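You operate a simulated robot arm through the tools that you are given. There is no shell and no other tool.

You are at the controls of a simulated robot arm. One attempt, no reset.

TASK
Put the air back on at about 7 bar.
Fine: mode switch to 0 and drain valve shut before the air valve opens.

The check looks at the end state, three seconds after you hand in, the way a careful person would. Anything else that was tipped, shoved, dropped, spilled or broken makes it a failure.

THE ROBOT
A 7-joint arm with a fingered hand, fixed in place. Base frame: the origin is on the floor under the middle of its stand, x ahead of it, y to its left, z up. Units: m, degrees, N and s.
It reaches about 1.333 m from its shoulder. Its first joint turns from -69.0 to 172.0 degrees. Payload 5 kg.
Tool frame: the origin (TCP) lies between the finger pads and is the grasp point; the fingertips stand 0.032 m ahead of it; z points along the fingers, y is the line along which they close. The gripper opens to 0.16 m; its body begins 0.089 m behind the TCP. The gripper is a hand of 3 fingers: y runs from the thumb to the fingers, the wrist lies at [0, 0, -0.252] in the tool frame.
Orientation is that of the tool frame in the base frame, as a unit quaternion [x, y, z, w]. With the fingers straight down and closing along the base's y, the tool's x points along the base's -x, its y along +y and its z along -z.

THE INTERFACE
- The arm moves only by the tool nudge_tool. Its argument "moves" is a list of rows, each an object of numbers (a shift or turn left out is 0): "dx", "dy", "dz": the shift along the tool's x, y, z in m; "rx", "ry", "rz": the turn, a rotation vector about the tool's x, y, z in degrees. In form: [{"dx": .., "dy": .., "dz": .., "rx": .., "ry": .., "rz": ..}, ...]. A call has 1 to 20 rows; each row is the pose to reach, as a shift and turn from the pose commanded when the call began, along the tool's axes at that moment. Rows are played at 5 a second. More than 0.05 m and 8.6 degrees between two rows, and nothing of the call is played. Where a pose cannot be reached the arm comes as near as it can. A force on the tool above 40 N (or 10 N above the force at the start of the call, whichever is more), or a blocked arm, ends the call early, and 0.2 s more pass. In this call time passes only in rows, and 0.2 s behind the last. It gives the time, the measured TCP pose, the force on the tool (base axes), the opening and the grip force at its end, in the units of the frame above (readings bear some noise), with the torque about the TCP (base axes, N m) and any sound that the robot's microphone picked up, and new pictures: "pictures" is both (left out), scene, wrist or none.
- Cameras (640 x 400 px; columns grow to the right, rows downward): "scene" is fixed at [0.0516, 0.6506, 1.5964]; the picture's right is [-0.78, -0.63, 0.00], its down [-0.16, 0.20, -0.97] and it looks along [0.61, -0.75, -0.25] (base axes); focal length 340 px, centre (320, 200). "wrist" rides on the gripper at [0.065, -0.004, -0.116] in the tool frame; the picture's right is [0.06, 1.00, 0.00], its down [-0.87, 0.05, -0.49] and it looks along [-0.49, 0.03, 0.87] (tool axes); focal length 261 px, centre (320, 200). There is no depth. A picture from a camera that has moved, and an enlarged one, comes with that camera's place and axes in the base frame and with its lens.
- raise_lower(by): slides the trunk up (or, below 0, down) by that many m; the arm rides with it, the base frame stays. It gives what a move gives, with no picture.
- set_fingers(finger1, finger2, thumb_bend): sets how far each is bent, from 0 (flat) to 1 (curled in); at 0.3 the hand is open as for a grip, at 0.7 the pads meet at the TCP. One left out holds its place. A second passes; each finger stops where it meets its share of the squeeze, and holds until it gets a number again. It is the only way to open and close the hand. It gives what a move gives, with no picture; readings hold the bend of each and the force on the fingers (four entries, about 0 where the hand has none), thumb and palm.
- inspect(camera, box): a new picture of the part [left, top, right, bottom] of that camera's present view, enlarged. It takes no simulated time.
- close_job(): hands the job in; it is judged then, once.

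Nothing tells you positions but the pictures and the camera data. Unless the task says otherwise, let go and move clear before handing in.

The tools are called after "Request:" by a JSON object that holds its "api" and its "payload". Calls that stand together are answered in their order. nudge_tool: Moves the arm, as the interface text tells. Its arguments: {"type":"object","properties":{"moves":{"type":"array","items":{"type":"object","properties":{"dx":{"type":"number"},"dy":{"type":"number"},"dz":{"type":"number"},"rx":{"type":"number"},"ry":{"type":"number"},"rz":{"type":"number"}}}},"pictures":{"type":"string","enum":["both","scene","wrist","none"]}},"required":["moves"]} The other tools are called the same way: raise_lower (by) moves the trunk up or down; set_fingers (finger1, finger2, thumb_bend) moves the fingers one by one; inspect (camera, box) takes an enlarged picture of a part of a camera's view; close_job () hands the job in.

At the start:

```text
time_s: 0.0
eef_pos: [0.5205, -0.5157, 1.2878]
tcp_rot: [0.0, 1.0, 0.001, 0.001]
contact_force: [0.2, -0.3, 0.5]
ft_torque: [0.01, 0.0, -0.02]
width: 0.1598
grip_force: 0.0
shape: jaw
bend: [0.3, 0.3, 0.3]
finger forces: [0.0, 0.0, 0.0, 0.1, 0.1, 0.1]
trunk travel left (down, up): [-0.725, 0.215]
```

scene: 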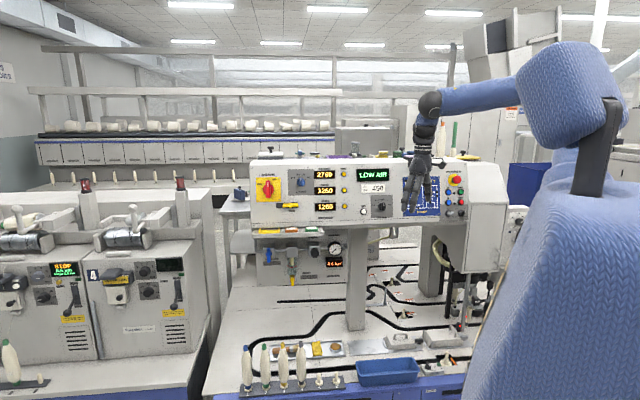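
wrist: 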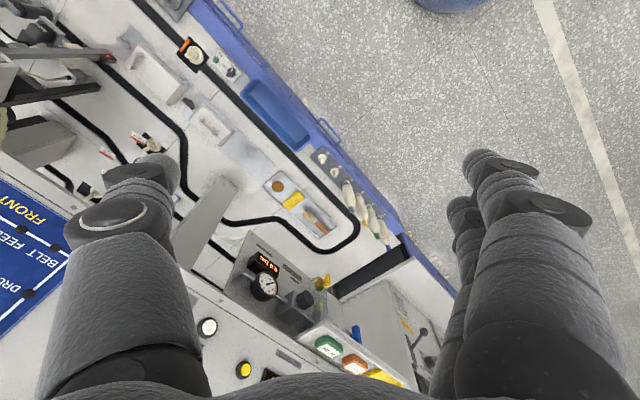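

I see a textile machine with a control panel on top and, underneath it, an air-service unit with a gauge, regulator and valves. I'll zoom in on the panel and the air unit before I move anything.

Request:
{"api": "inspect", "payload": {"camera": "scene", "box": [240, 150, 400, 250]}}

Request:
{"api": "inspect", "payload": {"camera": "scene", "box": [240, 220, 368, 300]}}

Request:
{"api": "inspect", "payload": {"camera": "wrist", "box": [220, 220, 460, 400]}}

Request:
{"api": "inspect", "payload": {"camera": "scene", "box": [340, 150, 500, 250]}}

```text
4.00 times, centred on (320, 200) of scene
camera zoom: at [0.0516, 0.6506, 1.5964], right [-0.78, -0.63, 0.0], down [-0.16, 0.2, -0.97], along [0.61, -0.75, -0.25], focal length 1360 px, centre (320, 200)
```

zoom: 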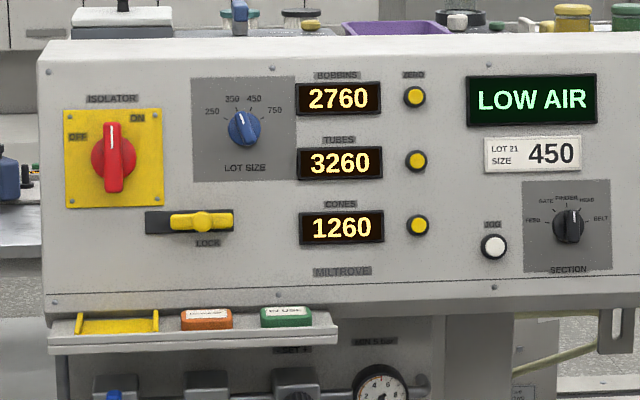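

```text
5.00 times, centred on (304, 260) of scene
camera zoom: at [0.0516, 0.6506, 1.5964], right [-0.78, -0.63, 0.0], down [-0.16, 0.2, -0.97], along [0.61, -0.75, -0.25], focal length 1700 px, centre (400, -100)
```

zoom: 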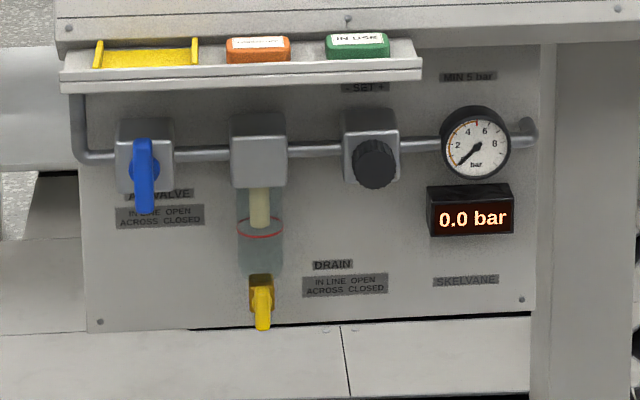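

```text
2.22 times, centred on (340, 310) of wrist
camera zoom: at [0.4568, -0.5197, 1.4029], right [-0.06, 1.0, 0.0], down [0.87, 0.05, 0.49], along [0.49, 0.03, -0.87], focal length 579 px, centre (276, -44)
```

zoom: 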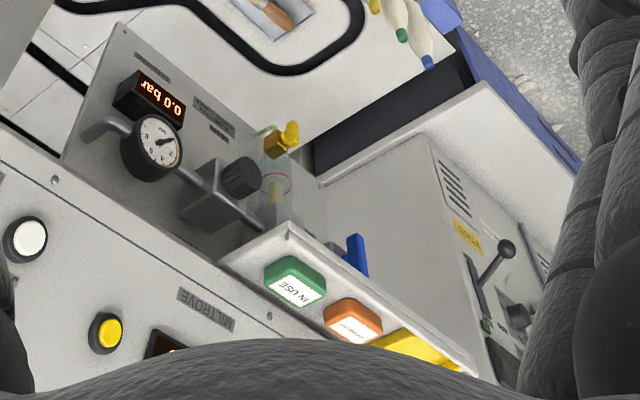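

```text
4.00 times, centred on (420, 200) of scene
camera zoom: at [0.0516, 0.6506, 1.5964], right [-0.78, -0.63, 0.0], down [-0.16, 0.2, -0.97], along [0.61, -0.75, -0.25], focal length 1360 px, centre (-80, 200)
```

zoom: 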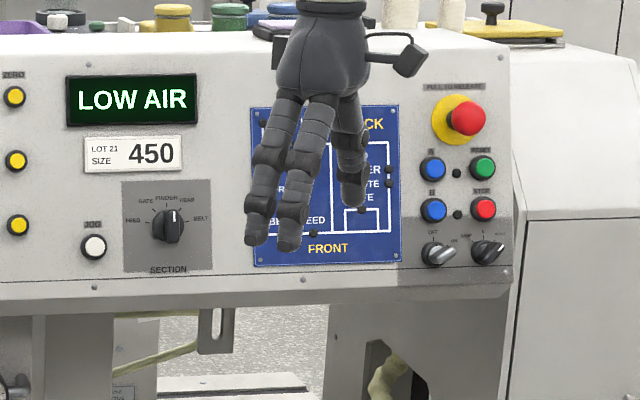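

The air unit shows 0.0 bar. Its air valve handle is blue, the drain handle yellow, and the SET knob is the regulator. Next I'll look closely at the selector switches at the lower right of the panel, and at the drain and air valves.

Request:
{"api": "inspect", "payload": {"camera": "scene", "box": [436, 170, 476, 220]}}

Request:
{"api": "inspect", "payload": {"camera": "scene", "box": [255, 235, 305, 290]}}

Request:
{"api": "inspect", "payload": {"camera": "scene", "box": [300, 230, 350, 280]}}

Request:
{"api": "inspect", "payload": {"camera": "scene", "box": [440, 200, 472, 220]}}

Request:
{"api": "inspect", "payload": {"camera": "scene", "box": [340, 190, 420, 240]}}

Request:
{"api": "inspect", "payload": {"camera": "scene", "box": [0, 200, 220, 400]}}

```text
8.00 times, centred on (456, 195) of scene
camera zoom: at [0.0516, 0.6506, 1.5964], right [-0.78, -0.63, 0.0], down [-0.16, 0.2, -0.97], along [0.61, -0.75, -0.25], focal length 2721 px, centre (-768, 240)
```

zoom: 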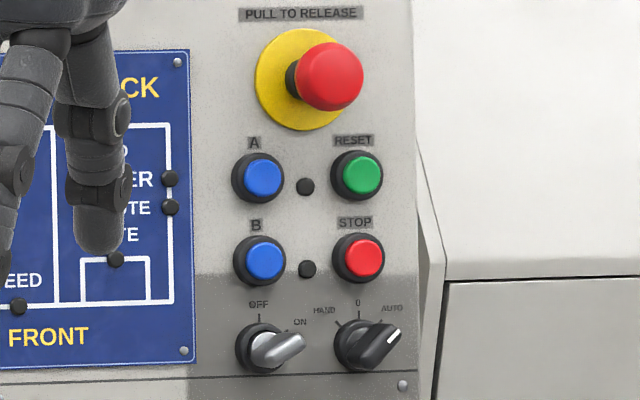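

```text
7.27 times, centred on (280, 262) of scene
camera zoom: at [0.0516, 0.6506, 1.5964], right [-0.78, -0.63, 0.0], down [-0.16, 0.2, -0.97], along [0.61, -0.75, -0.25], focal length 2473 px, centre (611, -254)
```

zoom: 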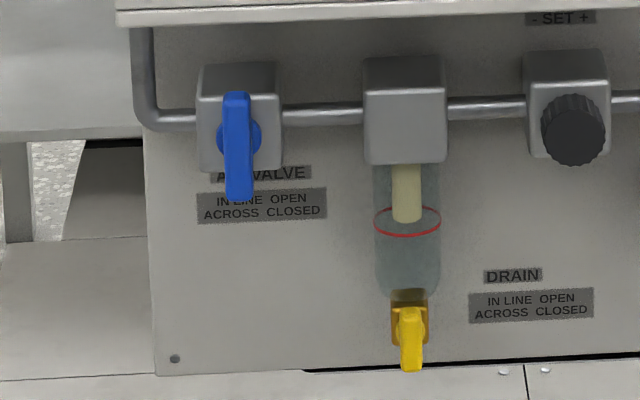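

```text
8.00 times, centred on (325, 255) of scene
camera zoom: at [0.0516, 0.6506, 1.5964], right [-0.78, -0.63, 0.0], down [-0.16, 0.2, -0.97], along [0.61, -0.75, -0.25], focal length 2721 px, centre (280, -240)
```

zoom: 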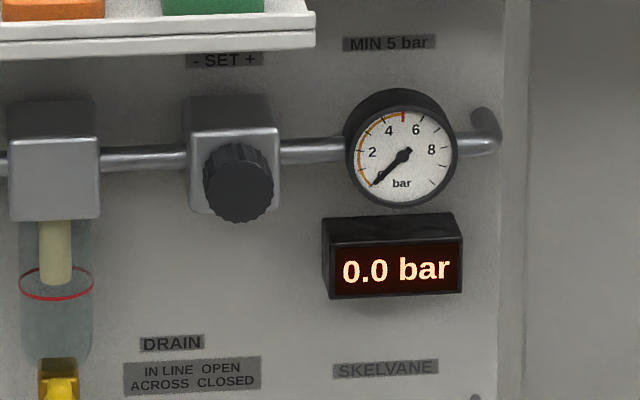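

```text
16.00 times, centred on (456, 210) of scene
camera zoom: at [0.0516, 0.6506, 1.5964], right [-0.78, -0.63, 0.0], down [-0.16, 0.2, -0.97], along [0.61, -0.75, -0.25], focal length 5441 px, centre (-1856, 40)
```

zoom: 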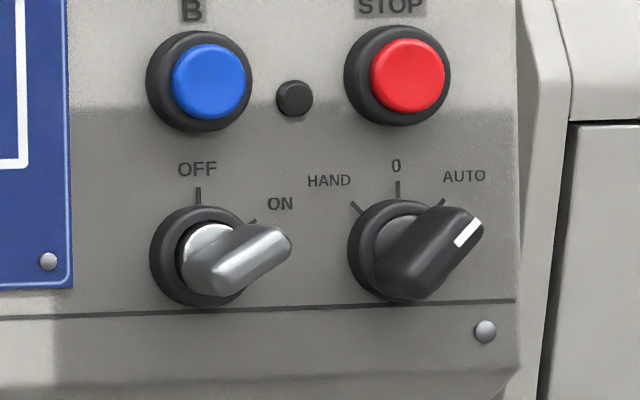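

```text
8.00 times, centred on (380, 215) of scene
camera zoom: at [0.0516, 0.6506, 1.5964], right [-0.78, -0.63, 0.0], down [-0.16, 0.2, -0.97], along [0.61, -0.75, -0.25], focal length 2721 px, centre (-160, 80)
```

zoom: 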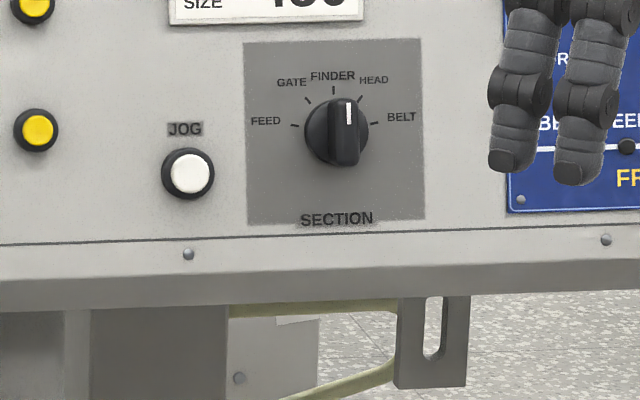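

```text
2.00 times, centred on (110, 300) of scene
camera zoom: at [0.0516, 0.6506, 1.5964], right [-0.78, -0.63, 0.0], down [-0.16, 0.2, -0.97], along [0.61, -0.75, -0.25], focal length 680 px, centre (740, 0)
```

zoom: 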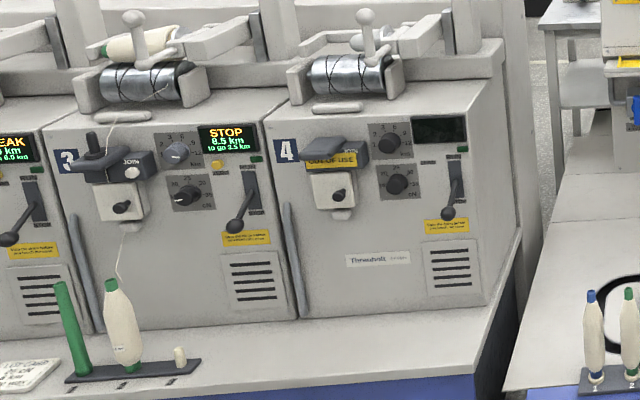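

I've placed things from the two cameras. The machine front faces the robot at about 45° (into the machine is about (0.71, -0.71, 0)), and the panel face is about 1.10 m out.

| Control | Position | Current state |
|---|---|---|
| HAND/0/AUTO switch | right end of the panel, around (0.52, -1.03, 1.11) | AUTO |
| Air valve, drain and regulator | below the panel, to the left | air valve across (closed), drain in line (open) |

I'll first tilt the hand level, pointing at the machine, in free space.

Request:
{"api": "nudge_tool", "payload": {"moves": [{"rx": 2.925, "ry": -7.075, "rz": 2.925}, {"rx": 5.85, "ry": -14.15, "rz": 5.85}, {"rx": 8.775, "ry": -21.225, "rz": 8.775}, {"rx": 11.7, "ry": -28.3, "rz": 11.7}, {"rx": 14.625, "ry": -35.375, "rz": 14.625}, {"rx": 17.55, "ry": -42.45, "rz": 17.55}, {"rx": 20.475, "ry": -49.525, "rz": 20.475}, {"rx": 23.4, "ry": -56.6, "rz": 23.4}, {"rx": 26.325, "ry": -63.675, "rz": 26.325}, {"rx": 29.25, "ry": -70.75, "rz": 29.25}, {"rx": 32.175, "ry": -77.825, "rz": 32.175}, {"rx": 35.1, "ry": -84.9, "rz": 35.1}]}}

```text
time_s: 2.6
eef_pos: [0.6253, -0.5877, 1.3228]
tcp_rot: [0.249, 0.714, -0.243, 0.608]
contact_force: [-0.9, 1.4, 0.1]
ft_torque: [-0.04, 0.02, -0.02]
width: 0.16
grip_force: 0.0
shape: jaw
bend: [0.3, 0.3, 0.3]
finger forces: [0.1, 0.1, 0.1, 0.0, 0.1, 0.1]
out of reach, approached as far as the arm can: row 6, 7, 8, 9, 10, 11, 12
trunk travel left (down, up): [-0.725, 0.215]
camera wrist: at [0.5271, -0.5131, 1.2748], right [0.64, 0.76, -0.11], down [-0.21, 0.31, 0.93], along [0.74, -0.57, 0.36], focal length 261 px, centre (320, 200)
```

scene: 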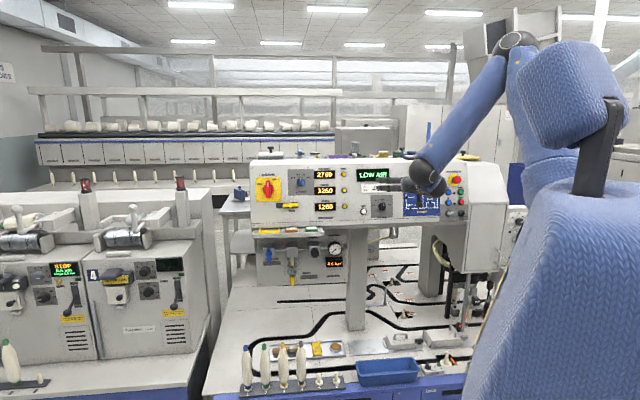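
wrist: 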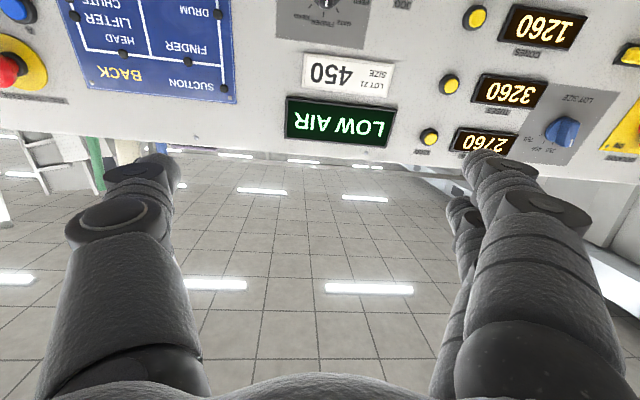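

The hand is now roughly level but slightly folded up against the arm, about 8° nose-down. I take the shoulder to be near z≈1.6, so I'll lower the trunk to bring the hand to switch height and give the arm a better posture.

Request:
{"api": "raise_lower", "payload": {"by": -0.2}}

Request:
{"api": "nudge_tool", "payload": {"moves": [{"dz": 0.005}], "pictures": "both"}}

```text
time_s: 4.8
eef_pos: [0.6271, -0.5904, 1.1219]
tcp_rot: [0.25, 0.714, -0.243, 0.607]
contact_force: [0.6, -0.4, 0.5]
ft_torque: [0.0, -0.03, 0.01]
width: 0.1601
grip_force: 0.0
shape: jaw
bend: [0.3, 0.3, 0.3]
finger forces: [0.0, 0.0, 0.1, 0.0, 0.0, 0.0]
trunk travel left (down, up): [-0.525, 0.415]
```

```text
time_s: 5.2
eef_pos: [0.6289, -0.5928, 1.1216]
tcp_rot: [0.249, 0.715, -0.242, 0.607]
contact_force: [0.1, -0.9, 0.1]
ft_torque: [0.01, -0.02, 0.0]
width: 0.16
grip_force: 0.1
shape: jaw
bend: [0.3, 0.3, 0.3]
finger forces: [0.0, 0.1, 0.1, 0.0, 0.0, 0.0]
trunk travel left (down, up): [-0.525, 0.415]
camera wrist: at [0.5314, -0.5179, 1.0728], right [0.64, 0.76, -0.11], down [-0.21, 0.31, 0.93], along [0.74, -0.57, 0.36], focal length 261 px, centre (320, 200)
```

scene: 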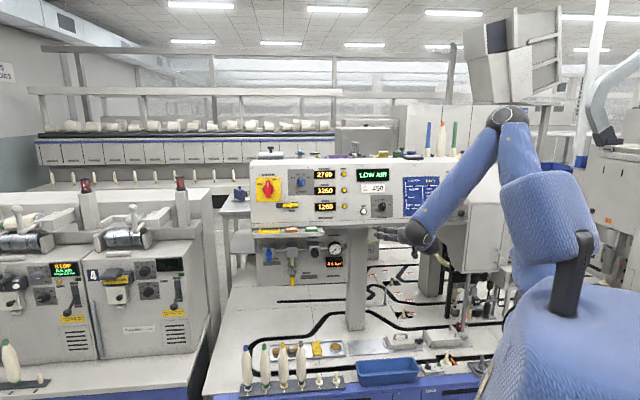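
wrist: 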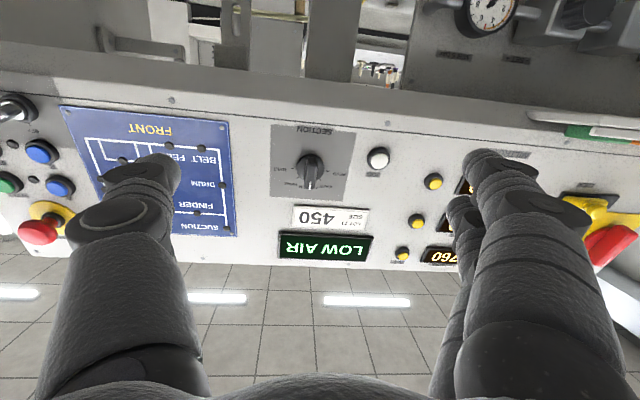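

I've cross-checked the panel from both views: it runs at 45° with its face at d≈1.10 m. Next I'll level the hand exactly and slide it right, stopping about 15 cm short of the mode switch.

Request:
{"api": "nudge_tool", "payload": {"moves": [{"dx": 0.0016, "dy": -0.039, "dz": 0.0058, "rx": 0.42, "ry": -0.83, "rz": 0.28}, {"dx": 0.0031, "dy": -0.078, "dz": 0.0117, "rx": 0.85, "ry": -1.67, "rz": 0.57}, {"dx": 0.0047, "dy": -0.117, "dz": 0.0175, "rx": 1.27, "ry": -2.5, "rz": 0.85}, {"dx": 0.0063, "dy": -0.156, "dz": 0.0234, "rx": 1.7, "ry": -3.34, "rz": 1.14}, {"dx": 0.0079, "dy": -0.195, "dz": 0.0292, "rx": 2.12, "ry": -4.17, "rz": 1.42}, {"dx": 0.0094, "dy": -0.234, "dz": 0.035, "rx": 2.55, "ry": -5.01, "rz": 1.71}, {"dx": 0.011, "dy": -0.273, "dz": 0.0409, "rx": 2.97, "ry": -5.84, "rz": 2.0}, {"dx": 0.0126, "dy": -0.312, "dz": 0.0467, "rx": 3.4, "ry": -6.68, "rz": 2.28}, {"dx": 0.0141, "dy": -0.351, "dz": 0.0526, "rx": 3.82, "ry": -7.51, "rz": 2.56}, {"dx": 0.0157, "dy": -0.39, "dz": 0.0584, "rx": 4.25, "ry": -8.35, "rz": 2.85}]}}

```text
time_s: 7.4
eef_pos: [0.4162, -0.9269, 1.1121]
tcp_rot: [0.271, 0.652, -0.271, 0.654]
contact_force: [0.0, 0.1, 0.5]
ft_torque: [0.01, -0.02, 0.02]
width: 0.1597
grip_force: 0.0
shape: jaw
bend: [0.3, 0.3, 0.3]
finger forces: [0.0, 0.1, 0.0, 0.1, 0.0, 0.1]
trunk travel left (down, up): [-0.525, 0.415]
camera wrist: at [0.3321, -0.8485, 1.0467], right [0.71, 0.7, -0.06], down [-0.31, 0.39, 0.87], along [0.64, -0.59, 0.49], focal length 261 px, centre (320, 200)
```

scene: 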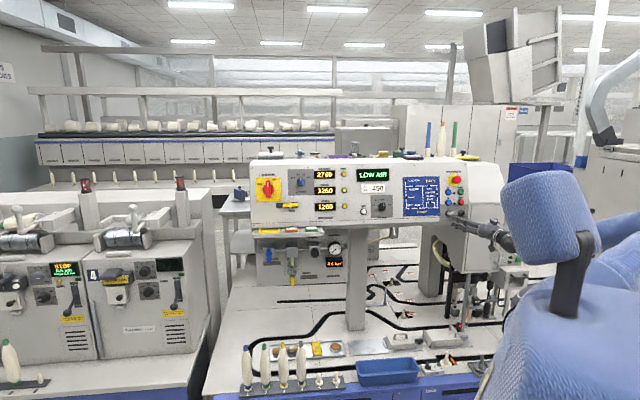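
wrist: 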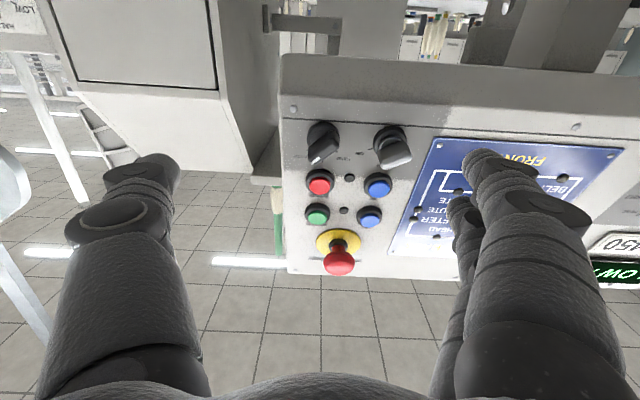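

The hand is level and in front of the right-hand switch group. I'll zoom in on both switches from each camera to fix the mode knob's position.

Request:
{"api": "inspect", "payload": {"camera": "wrist", "box": [270, 80, 450, 220]}}

Request:
{"api": "inspect", "payload": {"camera": "scene", "box": [430, 170, 520, 260]}}

```text
2.86 times, centred on (360, 150) of wrist
camera zoom: at [0.3321, -0.8485, 1.0467], right [0.71, 0.7, -0.06], down [-0.31, 0.39, 0.87], along [0.64, -0.59, 0.49], focal length 745 px, centre (206, 343)
```

zoom: 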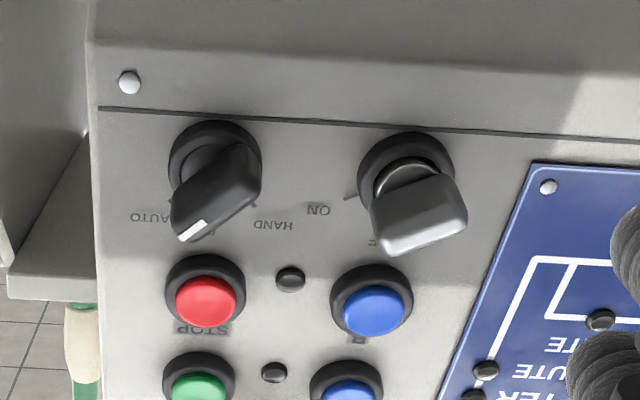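

```text
4.44 times, centred on (475, 215) of scene
camera zoom: at [0.0516, 0.6506, 1.5964], right [-0.78, -0.63, 0.0], down [-0.16, 0.2, -0.97], along [0.61, -0.75, -0.25], focal length 1511 px, centre (-369, 133)
```

zoom: 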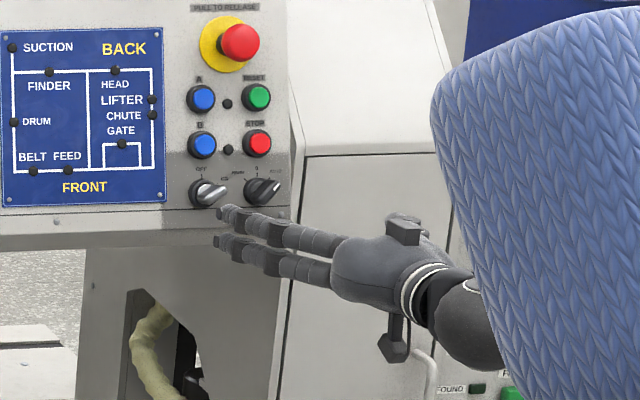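

I take the mode knob's axis to be about t=-0.358, z=1.117, almost straight ahead of the hand. The knob is small, with STOP and the ON/OFF switch close by, so I want to push its pointer with the thumb alone. I'll curl the two fingers away here in free space and see how that looks.

Request:
{"api": "set_fingers", "payload": {"finger1": 1.0, "finger2": 1.0, "thumb_bend": 0.3}}

Request:
{"api": "inspect", "payload": {"camera": "wrist", "box": [0, 0, 640, 400]}}

Request:
{"api": "inspect", "payload": {"camera": "scene", "box": [430, 170, 520, 260]}}

```text
time_s: 8.4
eef_pos: [0.4166, -0.9265, 1.1132]
tcp_rot: [0.271, 0.653, -0.271, 0.653]
contact_force: [0.1, -0.3, -0.5]
ft_torque: [0.03, -0.02, -0.03]
width: 0.0739
grip_force: 0.0
shape: fingers
bend: [1.0, 1.0, 0.3]
finger forces: [0.0, 0.0, 0.0, 0.0, 0.0, 0.0]
trunk travel left (down, up): [-0.525, 0.415]
```

```text
1.00 times, centred on (320, 200) of wrist (not enlarged: the box is as wide or as high as the picture)
camera zoom: at [0.3324, -0.8483, 1.0467], right [0.71, 0.7, -0.06], down [-0.31, 0.39, 0.87], along [0.64, -0.6, 0.49], focal length 261 px, centre (320, 200)
```

zoom: 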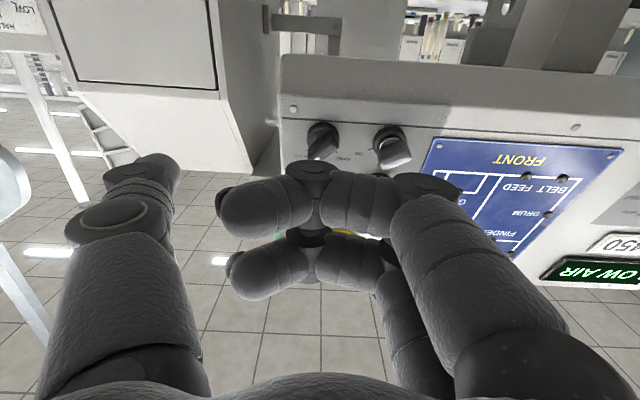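

```text
4.44 times, centred on (475, 215) of scene
camera zoom: at [0.0516, 0.6506, 1.5964], right [-0.78, -0.63, 0.0], down [-0.16, 0.2, -0.97], along [0.61, -0.75, -0.25], focal length 1511 px, centre (-369, 133)
```

zoom: 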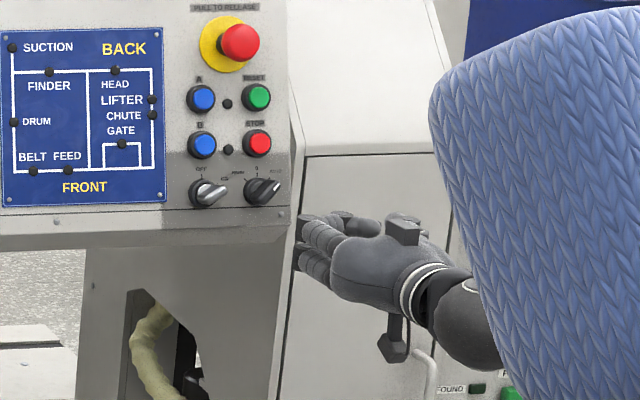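

With the fingers curled, the thumb stands clear on the right. I'll yaw the hand 20° so the thumb leads and the curled knuckles stay back from the ON/OFF switch. The thumb tip will then sit to the right of the mode pointer, short of the panel.

Request:
{"api": "nudge_tool", "payload": {"moves": [{"dx": -0.0045, "dy": 0.013, "rx": -6.7}, {"dx": -0.009, "dy": 0.026, "rx": -13.4}, {"dx": -0.014, "dy": 0.039, "rx": -20}]}}

Request:
{"api": "inspect", "payload": {"camera": "wrist", "box": [100, 60, 420, 260]}}

Request:
{"api": "inspect", "payload": {"camera": "scene", "box": [430, 170, 510, 230]}}

```text
time_s: 9.2
eef_pos: [0.4443, -0.8991, 1.1275]
tcp_rot: [0.153, 0.69, -0.154, 0.69]
contact_force: [-0.1, -0.6, 0.4]
ft_torque: [-0.01, -0.02, 0.01]
width: 0.0742
grip_force: 0.0
shape: fingers
bend: [1.0, 1.0, 0.3]
finger forces: [0.0, 0.0, 0.0, 0.0, 0.0, 0.0]
trunk travel left (down, up): [-0.525, 0.415]
camera wrist: at [0.3374, -0.8545, 1.0616], right [0.42, 0.9, -0.06], down [-0.42, 0.26, 0.87], along [0.8, -0.34, 0.49], focal length 261 px, centre (320, 200)
```

scene: 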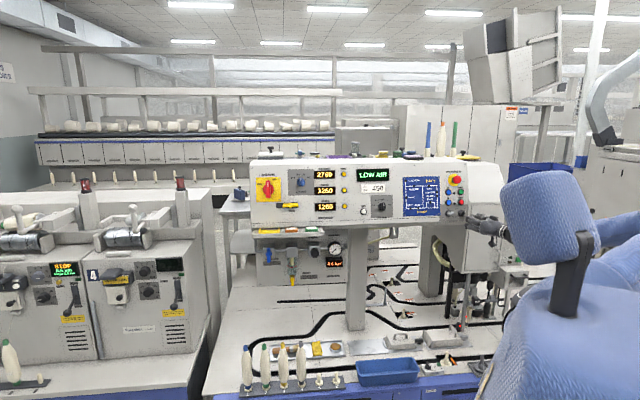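
wrist: 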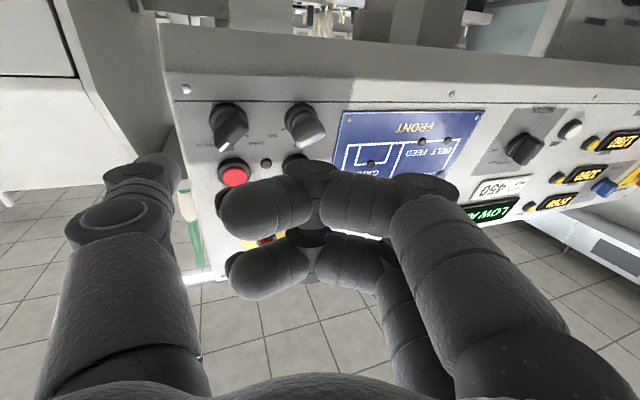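

```text
2.00 times, centred on (260, 160) of wrist
camera zoom: at [0.3374, -0.8545, 1.0616], right [0.42, 0.9, -0.06], down [-0.42, 0.26, 0.87], along [0.8, -0.34, 0.49], focal length 521 px, centre (440, 280)
```

zoom: 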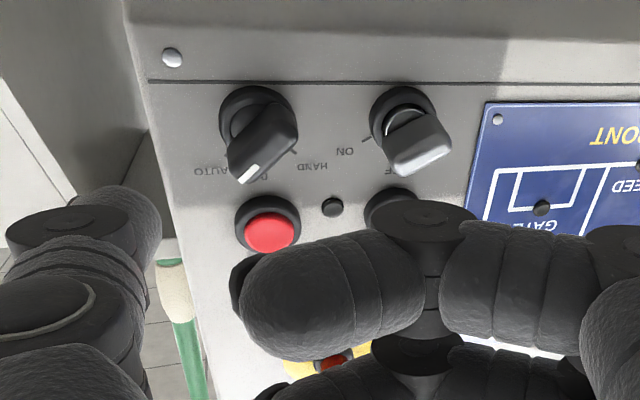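

```text
6.67 times, centred on (470, 200) of scene
camera zoom: at [0.0516, 0.6506, 1.5964], right [-0.78, -0.63, 0.0], down [-0.16, 0.2, -0.97], along [0.61, -0.75, -0.25], focal length 2267 px, centre (-680, 200)
```

zoom: 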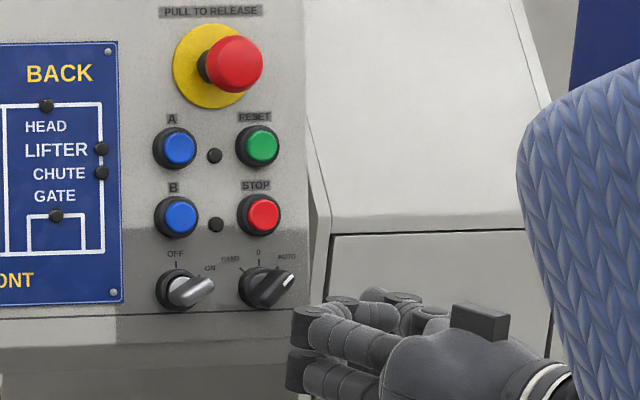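

The thumb tip lines up to the right of and slightly above the knob axis, and the arm reached the pose. I'll advance 6 cm straight toward the panel so the tip lands beside the pointer.

Request:
{"api": "nudge_tool", "payload": {"moves": [{"dy": -0.0051, "dz": 0.0141}, {"dy": -0.0103, "dz": 0.0282}, {"dy": -0.0154, "dz": 0.0423}, {"dy": -0.0205, "dz": 0.0564}]}}

Request:
{"api": "inspect", "payload": {"camera": "wrist", "box": [100, 60, 420, 260]}}

Request:
{"api": "inspect", "payload": {"camera": "scene", "box": [430, 170, 510, 230]}}

```text
time_s: 10.2
eef_pos: [0.486, -0.9415, 1.1273]
tcp_rot: [0.154, 0.69, -0.155, 0.69]
contact_force: [-1.0, 0.0, 0.4]
ft_torque: [-0.02, -0.03, 0.01]
width: 0.0744
grip_force: 0.1
shape: fingers
bend: [1.0, 1.0, 0.3]
finger forces: [0.0, 0.0, 0.0, 0.0, 0.1, 0.0]
trunk travel left (down, up): [-0.525, 0.415]
camera wrist: at [0.3805, -0.8966, 1.0619], right [0.42, 0.9, -0.06], down [-0.42, 0.26, 0.87], along [0.8, -0.34, 0.49], focal length 261 px, centre (320, 200)
```

scene: 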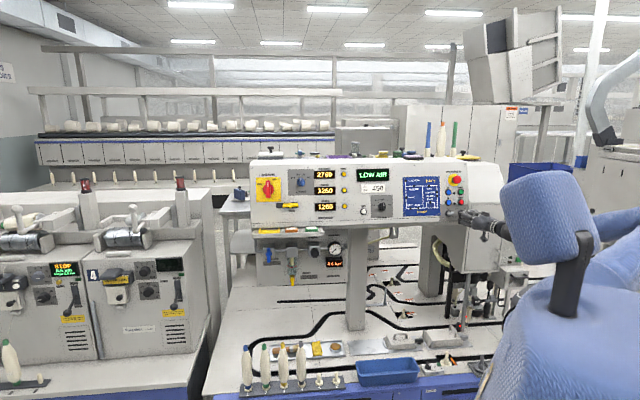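
wrist: 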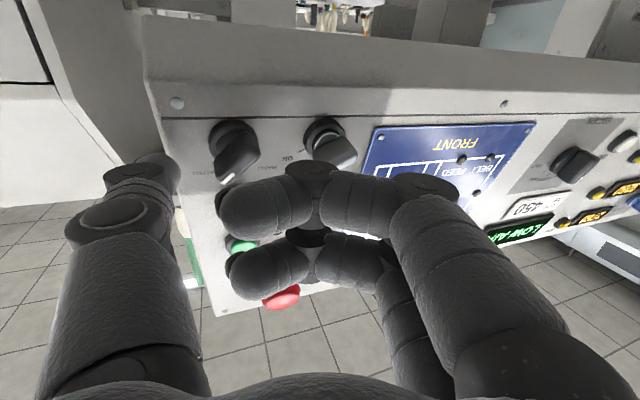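

```text
2.00 times, centred on (260, 160) of wrist
camera zoom: at [0.3805, -0.8966, 1.0619], right [0.42, 0.9, -0.06], down [-0.42, 0.26, 0.87], along [0.8, -0.34, 0.49], focal length 521 px, centre (440, 280)
```

zoom: 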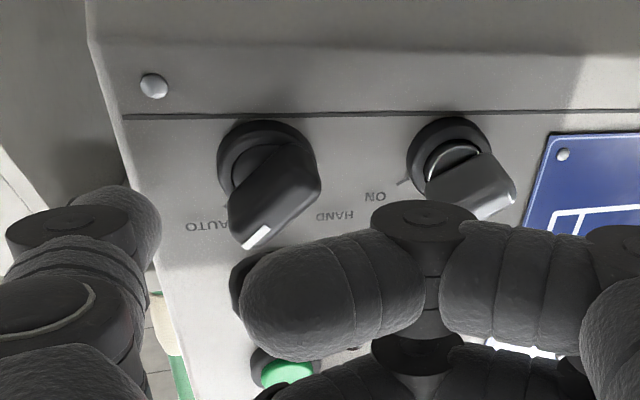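

```text
6.67 times, centred on (470, 200) of scene
camera zoom: at [0.0516, 0.6506, 1.5964], right [-0.78, -0.63, 0.0], down [-0.16, 0.2, -0.97], along [0.61, -0.75, -0.25], focal length 2267 px, centre (-680, 200)
```

zoom: 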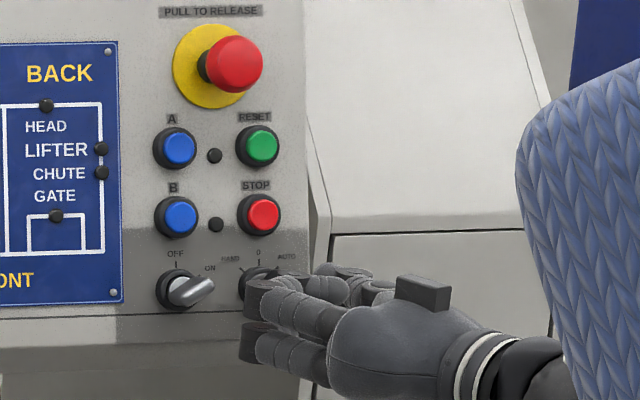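

The thumb tip is beside the pointer with no contact, and I put the handle front at d≈1.04 and the thumb tip at d≈1.07. Now I'll push left in small steps and watch the force and the pointer.

Request:
{"api": "nudge_tool", "payload": {"moves": [{"dy": 0.0047, "dz": 0.0017}, {"dy": 0.0094, "dz": 0.0034}, {"dy": 0.0141, "dz": 0.0051}], "pictures": "none"}}

Request:
{"api": "inspect", "payload": {"camera": "wrist", "box": [140, 80, 340, 220]}}

```text
time_s: 11.0
eef_pos: [0.4976, -0.9312, 1.1272]
tcp_rot: [0.154, 0.69, -0.154, 0.69]
contact_force: [-0.2, 0.0, -0.4]
ft_torque: [-0.01, 0.0, -0.01]
width: 0.0742
grip_force: 0.1
shape: fingers
bend: [1.0, 1.0, 0.3]
finger forces: [0.0, 0.1, 0.0, 0.0, 0.0, 0.0]
trunk travel left (down, up): [-0.525, 0.415]
```

```text
2.86 times, centred on (240, 150) of wrist
camera zoom: at [0.3912, -0.8856, 1.062], right [0.42, 0.9, -0.06], down [-0.42, 0.26, 0.87], along [0.8, -0.34, 0.49], focal length 745 px, centre (549, 343)
```

zoom: 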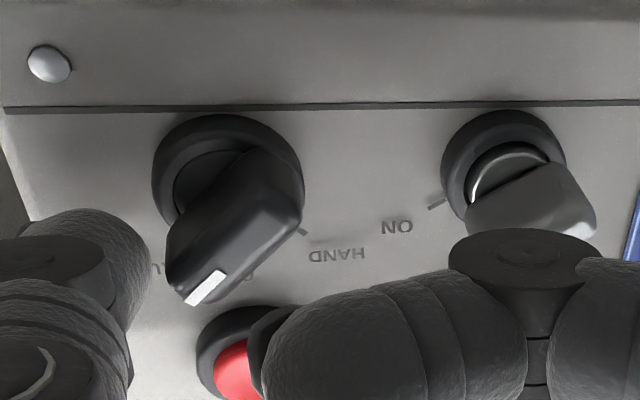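

The thumb is about 3 mm from the pointer, still with no contact. I'll carry on left.

Request:
{"api": "nudge_tool", "payload": {"moves": [{"dy": 0.0028, "dz": 0.001}, {"dy": 0.0056, "dz": 0.002}, {"dy": 0.0085, "dz": 0.003}], "pictures": "none"}}

Request:
{"api": "inspect", "payload": {"camera": "wrist", "box": [140, 80, 340, 220]}}

```text
time_s: 11.8
eef_pos: [0.5033, -0.9247, 1.1276]
tcp_rot: [0.154, 0.69, -0.154, 0.69]
contact_force: [-3.7, -3.6, 0.2]
ft_torque: [-0.01, 0.03, -0.2]
width: 0.0766
grip_force: 2.1
shape: fingers
bend: [1.0, 1.0, 0.28]
finger forces: [0.0, 0.0, 0.0, 0.0, 4.5, 0.0]
trunk travel left (down, up): [-0.525, 0.415]
```

```text
2.86 times, centred on (240, 150) of wrist
camera zoom: at [0.3966, -0.8796, 1.0624], right [0.42, 0.9, -0.06], down [-0.42, 0.26, 0.87], along [0.8, -0.34, 0.49], focal length 745 px, centre (549, 343)
```

zoom: 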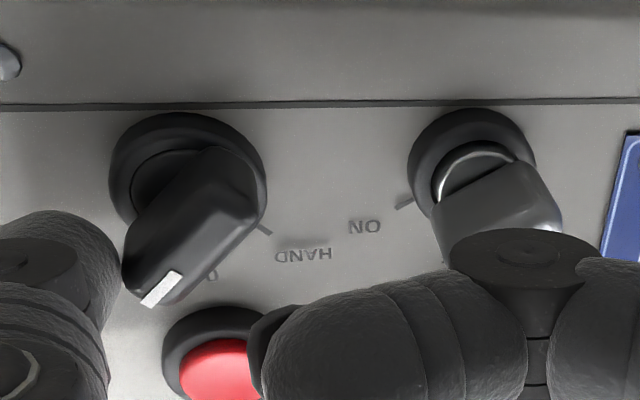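

The thumb is in contact at about 5 N, and the knob hasn't turned yet while the thumb gives slightly. I'll push a bit further.

Request:
{"api": "nudge_tool", "payload": {"moves": [{"dy": 0.0024, "dz": 0.0009}, {"dy": 0.0047, "dz": 0.0017}, {"dy": 0.0066, "dz": 0.0024}], "pictures": "none"}}

Request:
{"api": "inspect", "payload": {"camera": "wrist", "box": [140, 80, 340, 220]}}

```text
time_s: 12.6
eef_pos: [0.5074, -0.9206, 1.1289]
tcp_rot: [0.154, 0.689, -0.154, 0.691]
contact_force: [-6.1, -6.5, 0.9]
ft_torque: [-0.08, 0.04, -0.43]
width: 0.0792
grip_force: 5.3
shape: fingers
bend: [1.0, 1.0, 0.26]
finger forces: [0.1, 0.0, 0.0, 0.0, 9.0, 0.1]
trunk travel left (down, up): [-0.525, 0.415]
```

```text
2.86 times, centred on (240, 150) of wrist
camera zoom: at [0.4014, -0.8751, 1.0625], right [0.43, 0.9, -0.06], down [-0.42, 0.26, 0.87], along [0.8, -0.34, 0.49], focal length 745 px, centre (549, 343)
```

zoom: 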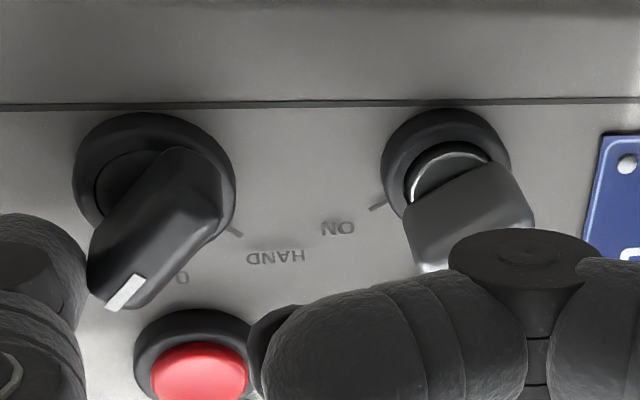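

The force is up to 9 N and the knob is still held in its detent. I'll push diagonally up and left, square to the bar's face and nearer its end, for more leverage.

Request:
{"api": "nudge_tool", "payload": {"moves": [{"dx": -0.002, "dy": 0.0014, "dz": 0.0005}, {"dx": -0.004, "dy": 0.0028, "dz": 0.001}, {"dx": -0.006, "dy": 0.0042, "dz": 0.0015}], "pictures": "none"}}

Request:
{"api": "inspect", "payload": {"camera": "wrist", "box": [140, 80, 340, 220]}}

```text
time_s: 13.4
eef_pos: [0.512, -0.9165, 1.1348]
tcp_rot: [0.154, 0.69, -0.153, 0.69]
contact_force: [-3.2, -3.5, -1.7]
ft_torque: [0.14, -0.03, -0.19]
width: 0.0774
grip_force: 2.1
shape: fingers
bend: [1.0, 1.0, 0.28]
finger forces: [0.0, 0.1, 0.1, 0.0, 4.1, 0.0]
trunk travel left (down, up): [-0.525, 0.415]
```

```text
2.86 times, centred on (240, 150) of wrist
camera zoom: at [0.4057, -0.8711, 1.0676], right [0.42, 0.9, -0.06], down [-0.42, 0.26, 0.87], along [0.8, -0.34, 0.49], focal length 745 px, centre (549, 343)
```

zoom: 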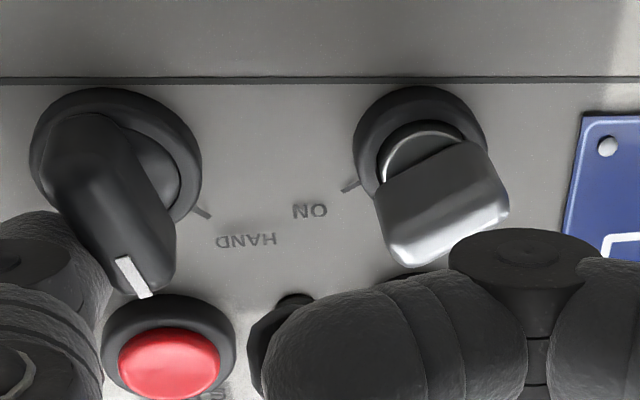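

The knob has snapped round and the pointer now looks close to upright. I'll back the thumb off to the right and check from the scene camera.

Request:
{"api": "nudge_tool", "payload": {"moves": [{"dy": -0.0094, "dz": -0.0034}, {"dy": -0.0188, "dz": -0.0068}, {"dy": -0.0282, "dz": -0.0102}, {"dy": -0.0179, "dz": -0.0384}, {"dy": -0.0077, "dz": -0.0666}], "pictures": "none"}}

Request:
{"api": "inspect", "payload": {"camera": "scene", "box": [440, 200, 472, 220]}}

Request:
{"api": "inspect", "payload": {"camera": "wrist", "box": [140, 80, 340, 220]}}

```text
time_s: 14.6
eef_pos: [0.449, -0.8942, 1.1341]
tcp_rot: [0.154, 0.69, -0.154, 0.69]
contact_force: [0.2, 0.6, 0.3]
ft_torque: [0.02, 0.03, 0.05]
width: 0.0744
grip_force: 0.0
shape: fingers
bend: [1.0, 1.0, 0.3]
finger forces: [0.1, 0.0, 0.1, 0.0, 0.0, 0.0]
trunk travel left (down, up): [-0.525, 0.415]
```

```text
16.00 times, centred on (456, 210) of scene
camera zoom: at [0.0516, 0.6506, 1.5964], right [-0.78, -0.63, 0.0], down [-0.16, 0.2, -0.97], along [0.61, -0.75, -0.25], focal length 5441 px, centre (-1856, 40)
```

zoom: 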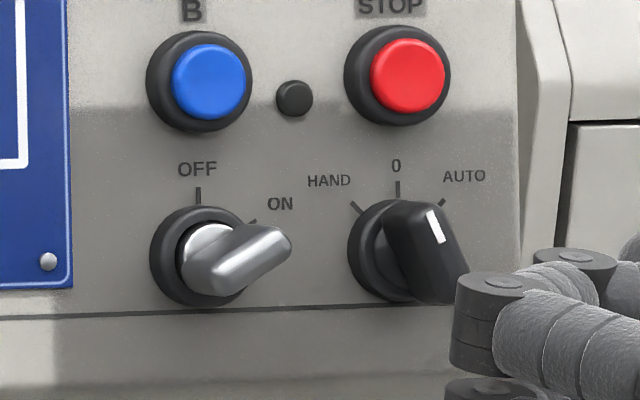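

```text
2.86 times, centred on (240, 150) of wrist
camera zoom: at [0.3426, -0.8491, 1.0683], right [0.42, 0.9, -0.06], down [-0.42, 0.26, 0.87], along [0.8, -0.34, 0.49], focal length 745 px, centre (549, 343)
```

zoom: 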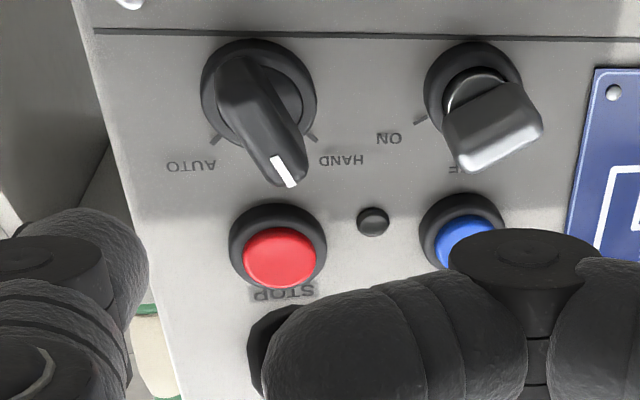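

From both views I work out that the pointer went about 17° past 0 toward HAND. I'll bring it back by pushing the handle's lower end left, using the same thumb but just below the axis, first moving down and in beside it.

Request:
{"api": "nudge_tool", "payload": {"moves": [{"dx": 0.014}, {"dx": 0.027}, {"dx": 0.027, "dy": -0.007, "dz": 0.019}, {"dx": 0.027, "dy": -0.0137, "dz": 0.0376}, {"dx": 0.027, "dy": -0.0205, "dz": 0.0564}], "pictures": "none"}}

Request:
{"api": "inspect", "payload": {"camera": "wrist", "box": [140, 80, 340, 220]}}

```text
time_s: 15.8
eef_pos: [0.4912, -0.9374, 1.1055]
tcp_rot: [0.153, 0.69, -0.154, 0.69]
contact_force: [-0.3, 0.7, -0.4]
ft_torque: [-0.01, 0.0, 0.02]
width: 0.0744
grip_force: 0.0
shape: fingers
bend: [1.0, 1.0, 0.3]
finger forces: [0.1, 0.0, 0.0, 0.0, 0.0, 0.1]
trunk travel left (down, up): [-0.525, 0.415]
```

```text
2.86 times, centred on (240, 150) of wrist
camera zoom: at [0.3838, -0.8923, 1.0393], right [0.42, 0.9, -0.06], down [-0.42, 0.26, 0.87], along [0.8, -0.34, 0.49], focal length 745 px, centre (549, 343)
```

zoom: 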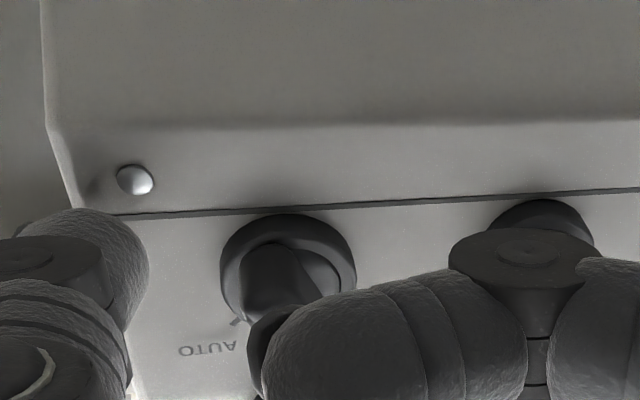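

I'm in beside the lower end with no contact. I'll close the gap, then push in fine steps.

Request:
{"api": "nudge_tool", "payload": {"moves": [{"dy": 0.0066, "dz": 0.0024}, {"dy": 0.0132, "dz": 0.0048}], "pictures": "none"}}

Request:
{"api": "nudge_tool", "payload": {"moves": [{"dy": 0.0028, "dz": 0.001}], "pictures": "none"}}

Request:
{"api": "nudge_tool", "payload": {"moves": [{"dy": 0.0019, "dz": 0.0007}], "pictures": "none"}}

Request:
{"api": "inspect", "payload": {"camera": "wrist", "box": [140, 80, 340, 220]}}

Request:
{"api": "inspect", "payload": {"camera": "scene", "box": [440, 200, 472, 220]}}

```text
time_s: 16.4
eef_pos: [0.5005, -0.9279, 1.1065]
tcp_rot: [0.154, 0.689, -0.154, 0.691]
contact_force: [0.1, 0.1, -0.6]
ft_torque: [-0.02, 0.02, -0.03]
width: 0.0746
grip_force: 0.0
shape: fingers
bend: [1.0, 1.0, 0.3]
finger forces: [0.0, 0.1, 0.0, 0.0, 0.1, 0.0]
trunk travel left (down, up): [-0.525, 0.415]
```

```text
time_s: 16.8
eef_pos: [0.5023, -0.9253, 1.1059]
tcp_rot: [0.154, 0.69, -0.154, 0.69]
contact_force: [-1.0, -0.4, -0.3]
ft_torque: [0.03, 0.01, -0.06]
width: 0.075
grip_force: 0.8
shape: fingers
bend: [1.0, 1.0, 0.29]
finger forces: [0.1, 0.0, 0.0, 0.0, 1.4, 0.0]
trunk travel left (down, up): [-0.525, 0.415]
```

```text
time_s: 17.2
eef_pos: [0.5026, -0.9235, 1.1065]
tcp_rot: [0.153, 0.69, -0.153, 0.69]
contact_force: [-1.8, -1.0, -2.2]
ft_torque: [0.18, -0.03, -0.11]
width: 0.0757
grip_force: 1.1
shape: fingers
bend: [1.0, 1.0, 0.29]
finger forces: [0.0, 0.0, 0.0, 0.0, 2.5, 0.0]
trunk travel left (down, up): [-0.525, 0.415]
```

```text
2.86 times, centred on (240, 150) of wrist
camera zoom: at [0.3976, -0.8786, 1.0406], right [0.42, 0.9, -0.06], down [-0.42, 0.26, 0.87], along [0.8, -0.34, 0.49], focal length 745 px, centre (549, 343)
```

zoom: 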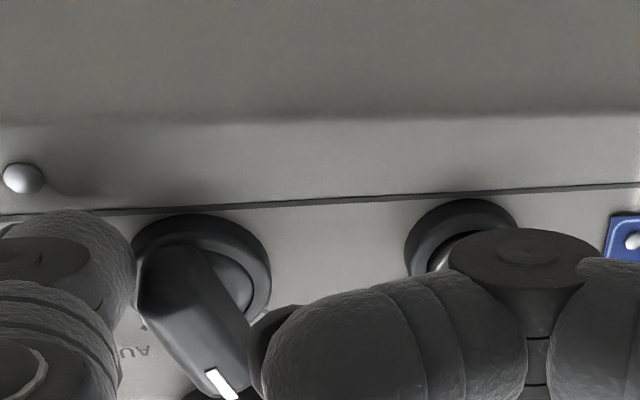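

```text
16.00 times, centred on (456, 210) of scene
camera zoom: at [0.0516, 0.6506, 1.5964], right [-0.78, -0.63, 0.0], down [-0.16, 0.2, -0.97], along [0.61, -0.75, -0.25], focal length 5441 px, centre (-1856, 40)
```

zoom: 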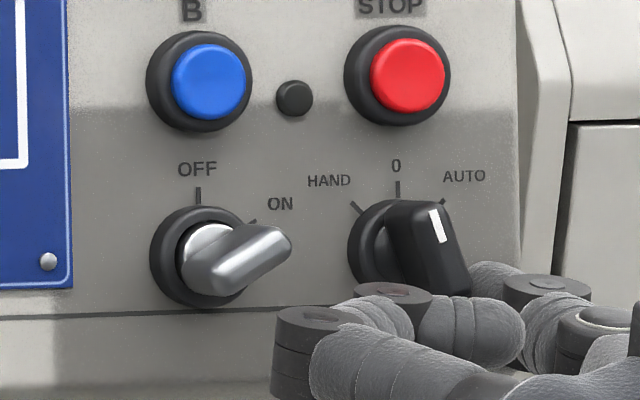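

There's light contact at 2.5 N and the pointer hasn't moved yet. I'll continue in small steps.

Request:
{"api": "nudge_tool", "payload": {"moves": [{"dy": 0.0019, "dz": 0.0007}], "pictures": "none"}}

Request:
{"api": "nudge_tool", "payload": {"moves": [{"dy": 0.0019, "dz": 0.0007}], "pictures": "none"}}

Request:
{"api": "inspect", "payload": {"camera": "scene", "box": [440, 200, 472, 220]}}

```text
time_s: 17.6
eef_pos: [0.5062, -0.9212, 1.1071]
tcp_rot: [0.154, 0.69, -0.154, 0.69]
contact_force: [-0.6, -1.3, 0.0]
ft_torque: [0.02, -0.01, 0.02]
width: 0.075
grip_force: 0.4
shape: fingers
bend: [1.0, 1.0, 0.3]
finger forces: [0.0, 0.0, 0.0, 0.0, 1.3, 0.0]
trunk travel left (down, up): [-0.525, 0.415]
```

```text
time_s: 18.0
eef_pos: [0.5078, -0.9205, 1.1071]
tcp_rot: [0.153, 0.691, -0.153, 0.69]
contact_force: [-1.7, -1.4, -0.2]
ft_torque: [0.07, 0.01, -0.1]
width: 0.0752
grip_force: 0.9
shape: fingers
bend: [1.0, 1.0, 0.29]
finger forces: [0.0, 0.1, 0.1, 0.0, 2.0, 0.0]
trunk travel left (down, up): [-0.525, 0.415]
```

```text
16.00 times, centred on (456, 210) of scene
camera zoom: at [0.0516, 0.6506, 1.5964], right [-0.78, -0.63, 0.0], down [-0.16, 0.2, -0.97], along [0.61, -0.75, -0.25], focal length 5441 px, centre (-1856, 40)
```

zoom: 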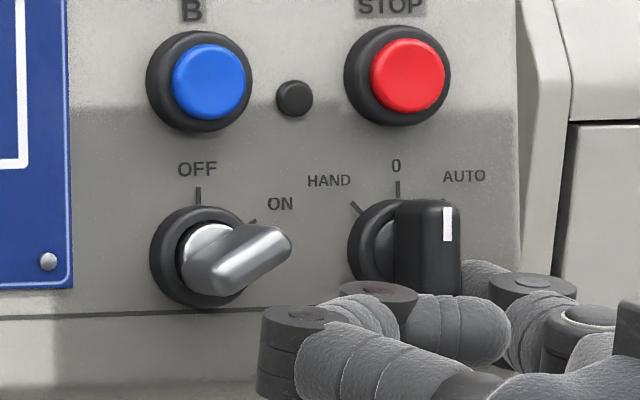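

The pointer now stands straight up at 0, and the resistance is only about 2 N. I'll back off to the right, then out, and recheck.

Request:
{"api": "nudge_tool", "payload": {"moves": [{"dy": -0.0094, "dz": -0.0034}, {"dy": -0.0188, "dz": -0.0068}, {"dy": -0.0086, "dz": -0.035}, {"dy": 0.0017, "dz": -0.0632}, {"dy": 0.0119, "dz": -0.0914}, {"dy": 0.022, "dz": -0.12}], "pictures": "both"}}

Request:
{"api": "inspect", "payload": {"camera": "scene", "box": [440, 200, 472, 220]}}

Request:
{"api": "inspect", "payload": {"camera": "wrist", "box": [140, 60, 340, 200]}}

```text
time_s: 19.4
eef_pos: [0.4075, -0.851, 1.1076]
tcp_rot: [0.154, 0.69, -0.154, 0.69]
contact_force: [-0.5, 0.3, 0.5]
ft_torque: [0.02, 0.01, 0.0]
width: 0.0749
grip_force: 0.0
shape: fingers
bend: [1.0, 1.0, 0.3]
finger forces: [0.1, 0.1, 0.0, 0.0, 0.0, 0.1]
trunk travel left (down, up): [-0.525, 0.415]
camera wrist: at [0.3016, -0.8061, 1.0418], right [0.42, 0.9, -0.06], down [-0.42, 0.26, 0.87], along [0.8, -0.34, 0.49], focal length 261 px, centre (320, 200)
```

scene: 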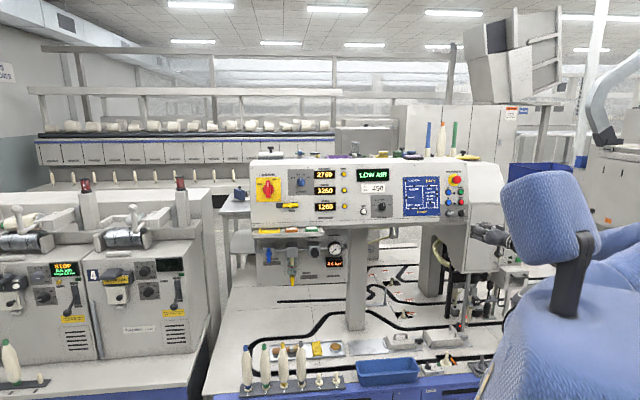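
wrist: 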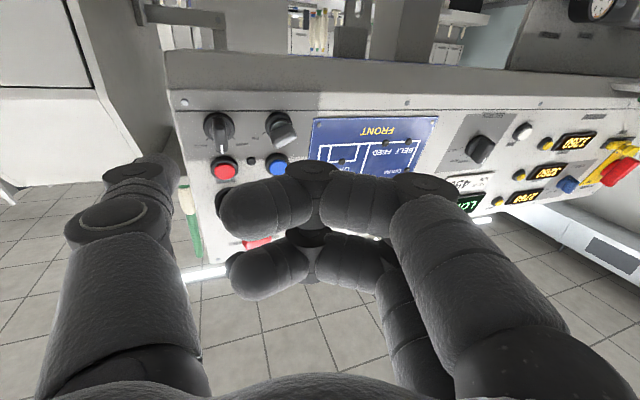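

```text
16.00 times, centred on (456, 210) of scene
camera zoom: at [0.0516, 0.6506, 1.5964], right [-0.78, -0.63, 0.0], down [-0.16, 0.2, -0.97], along [0.61, -0.75, -0.25], focal length 5441 px, centre (-1856, 40)
```

zoom: 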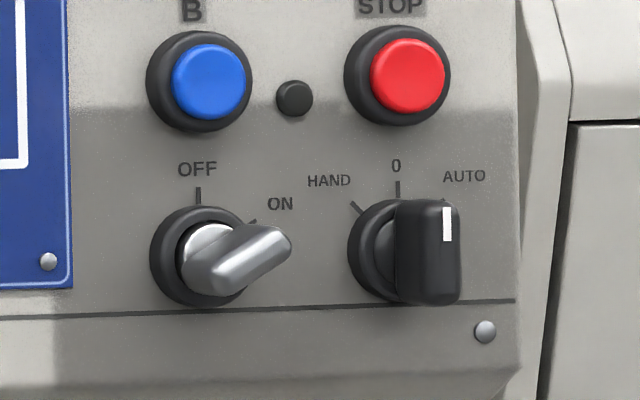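

```text
2.86 times, centred on (240, 130) of wrist
camera zoom: at [0.3016, -0.8061, 1.0418], right [0.42, 0.9, -0.06], down [-0.42, 0.26, 0.87], along [0.8, -0.34, 0.49], focal length 745 px, centre (549, 400)
```

zoom: 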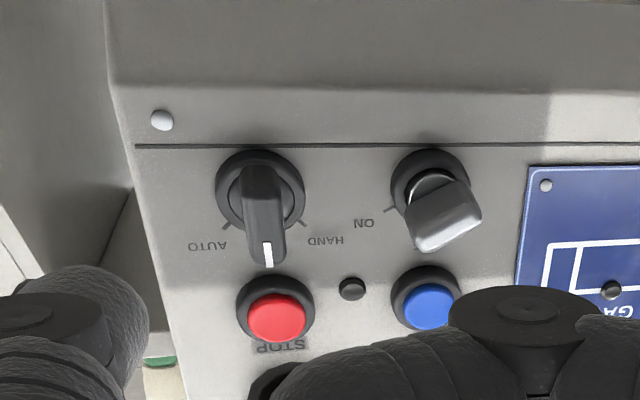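

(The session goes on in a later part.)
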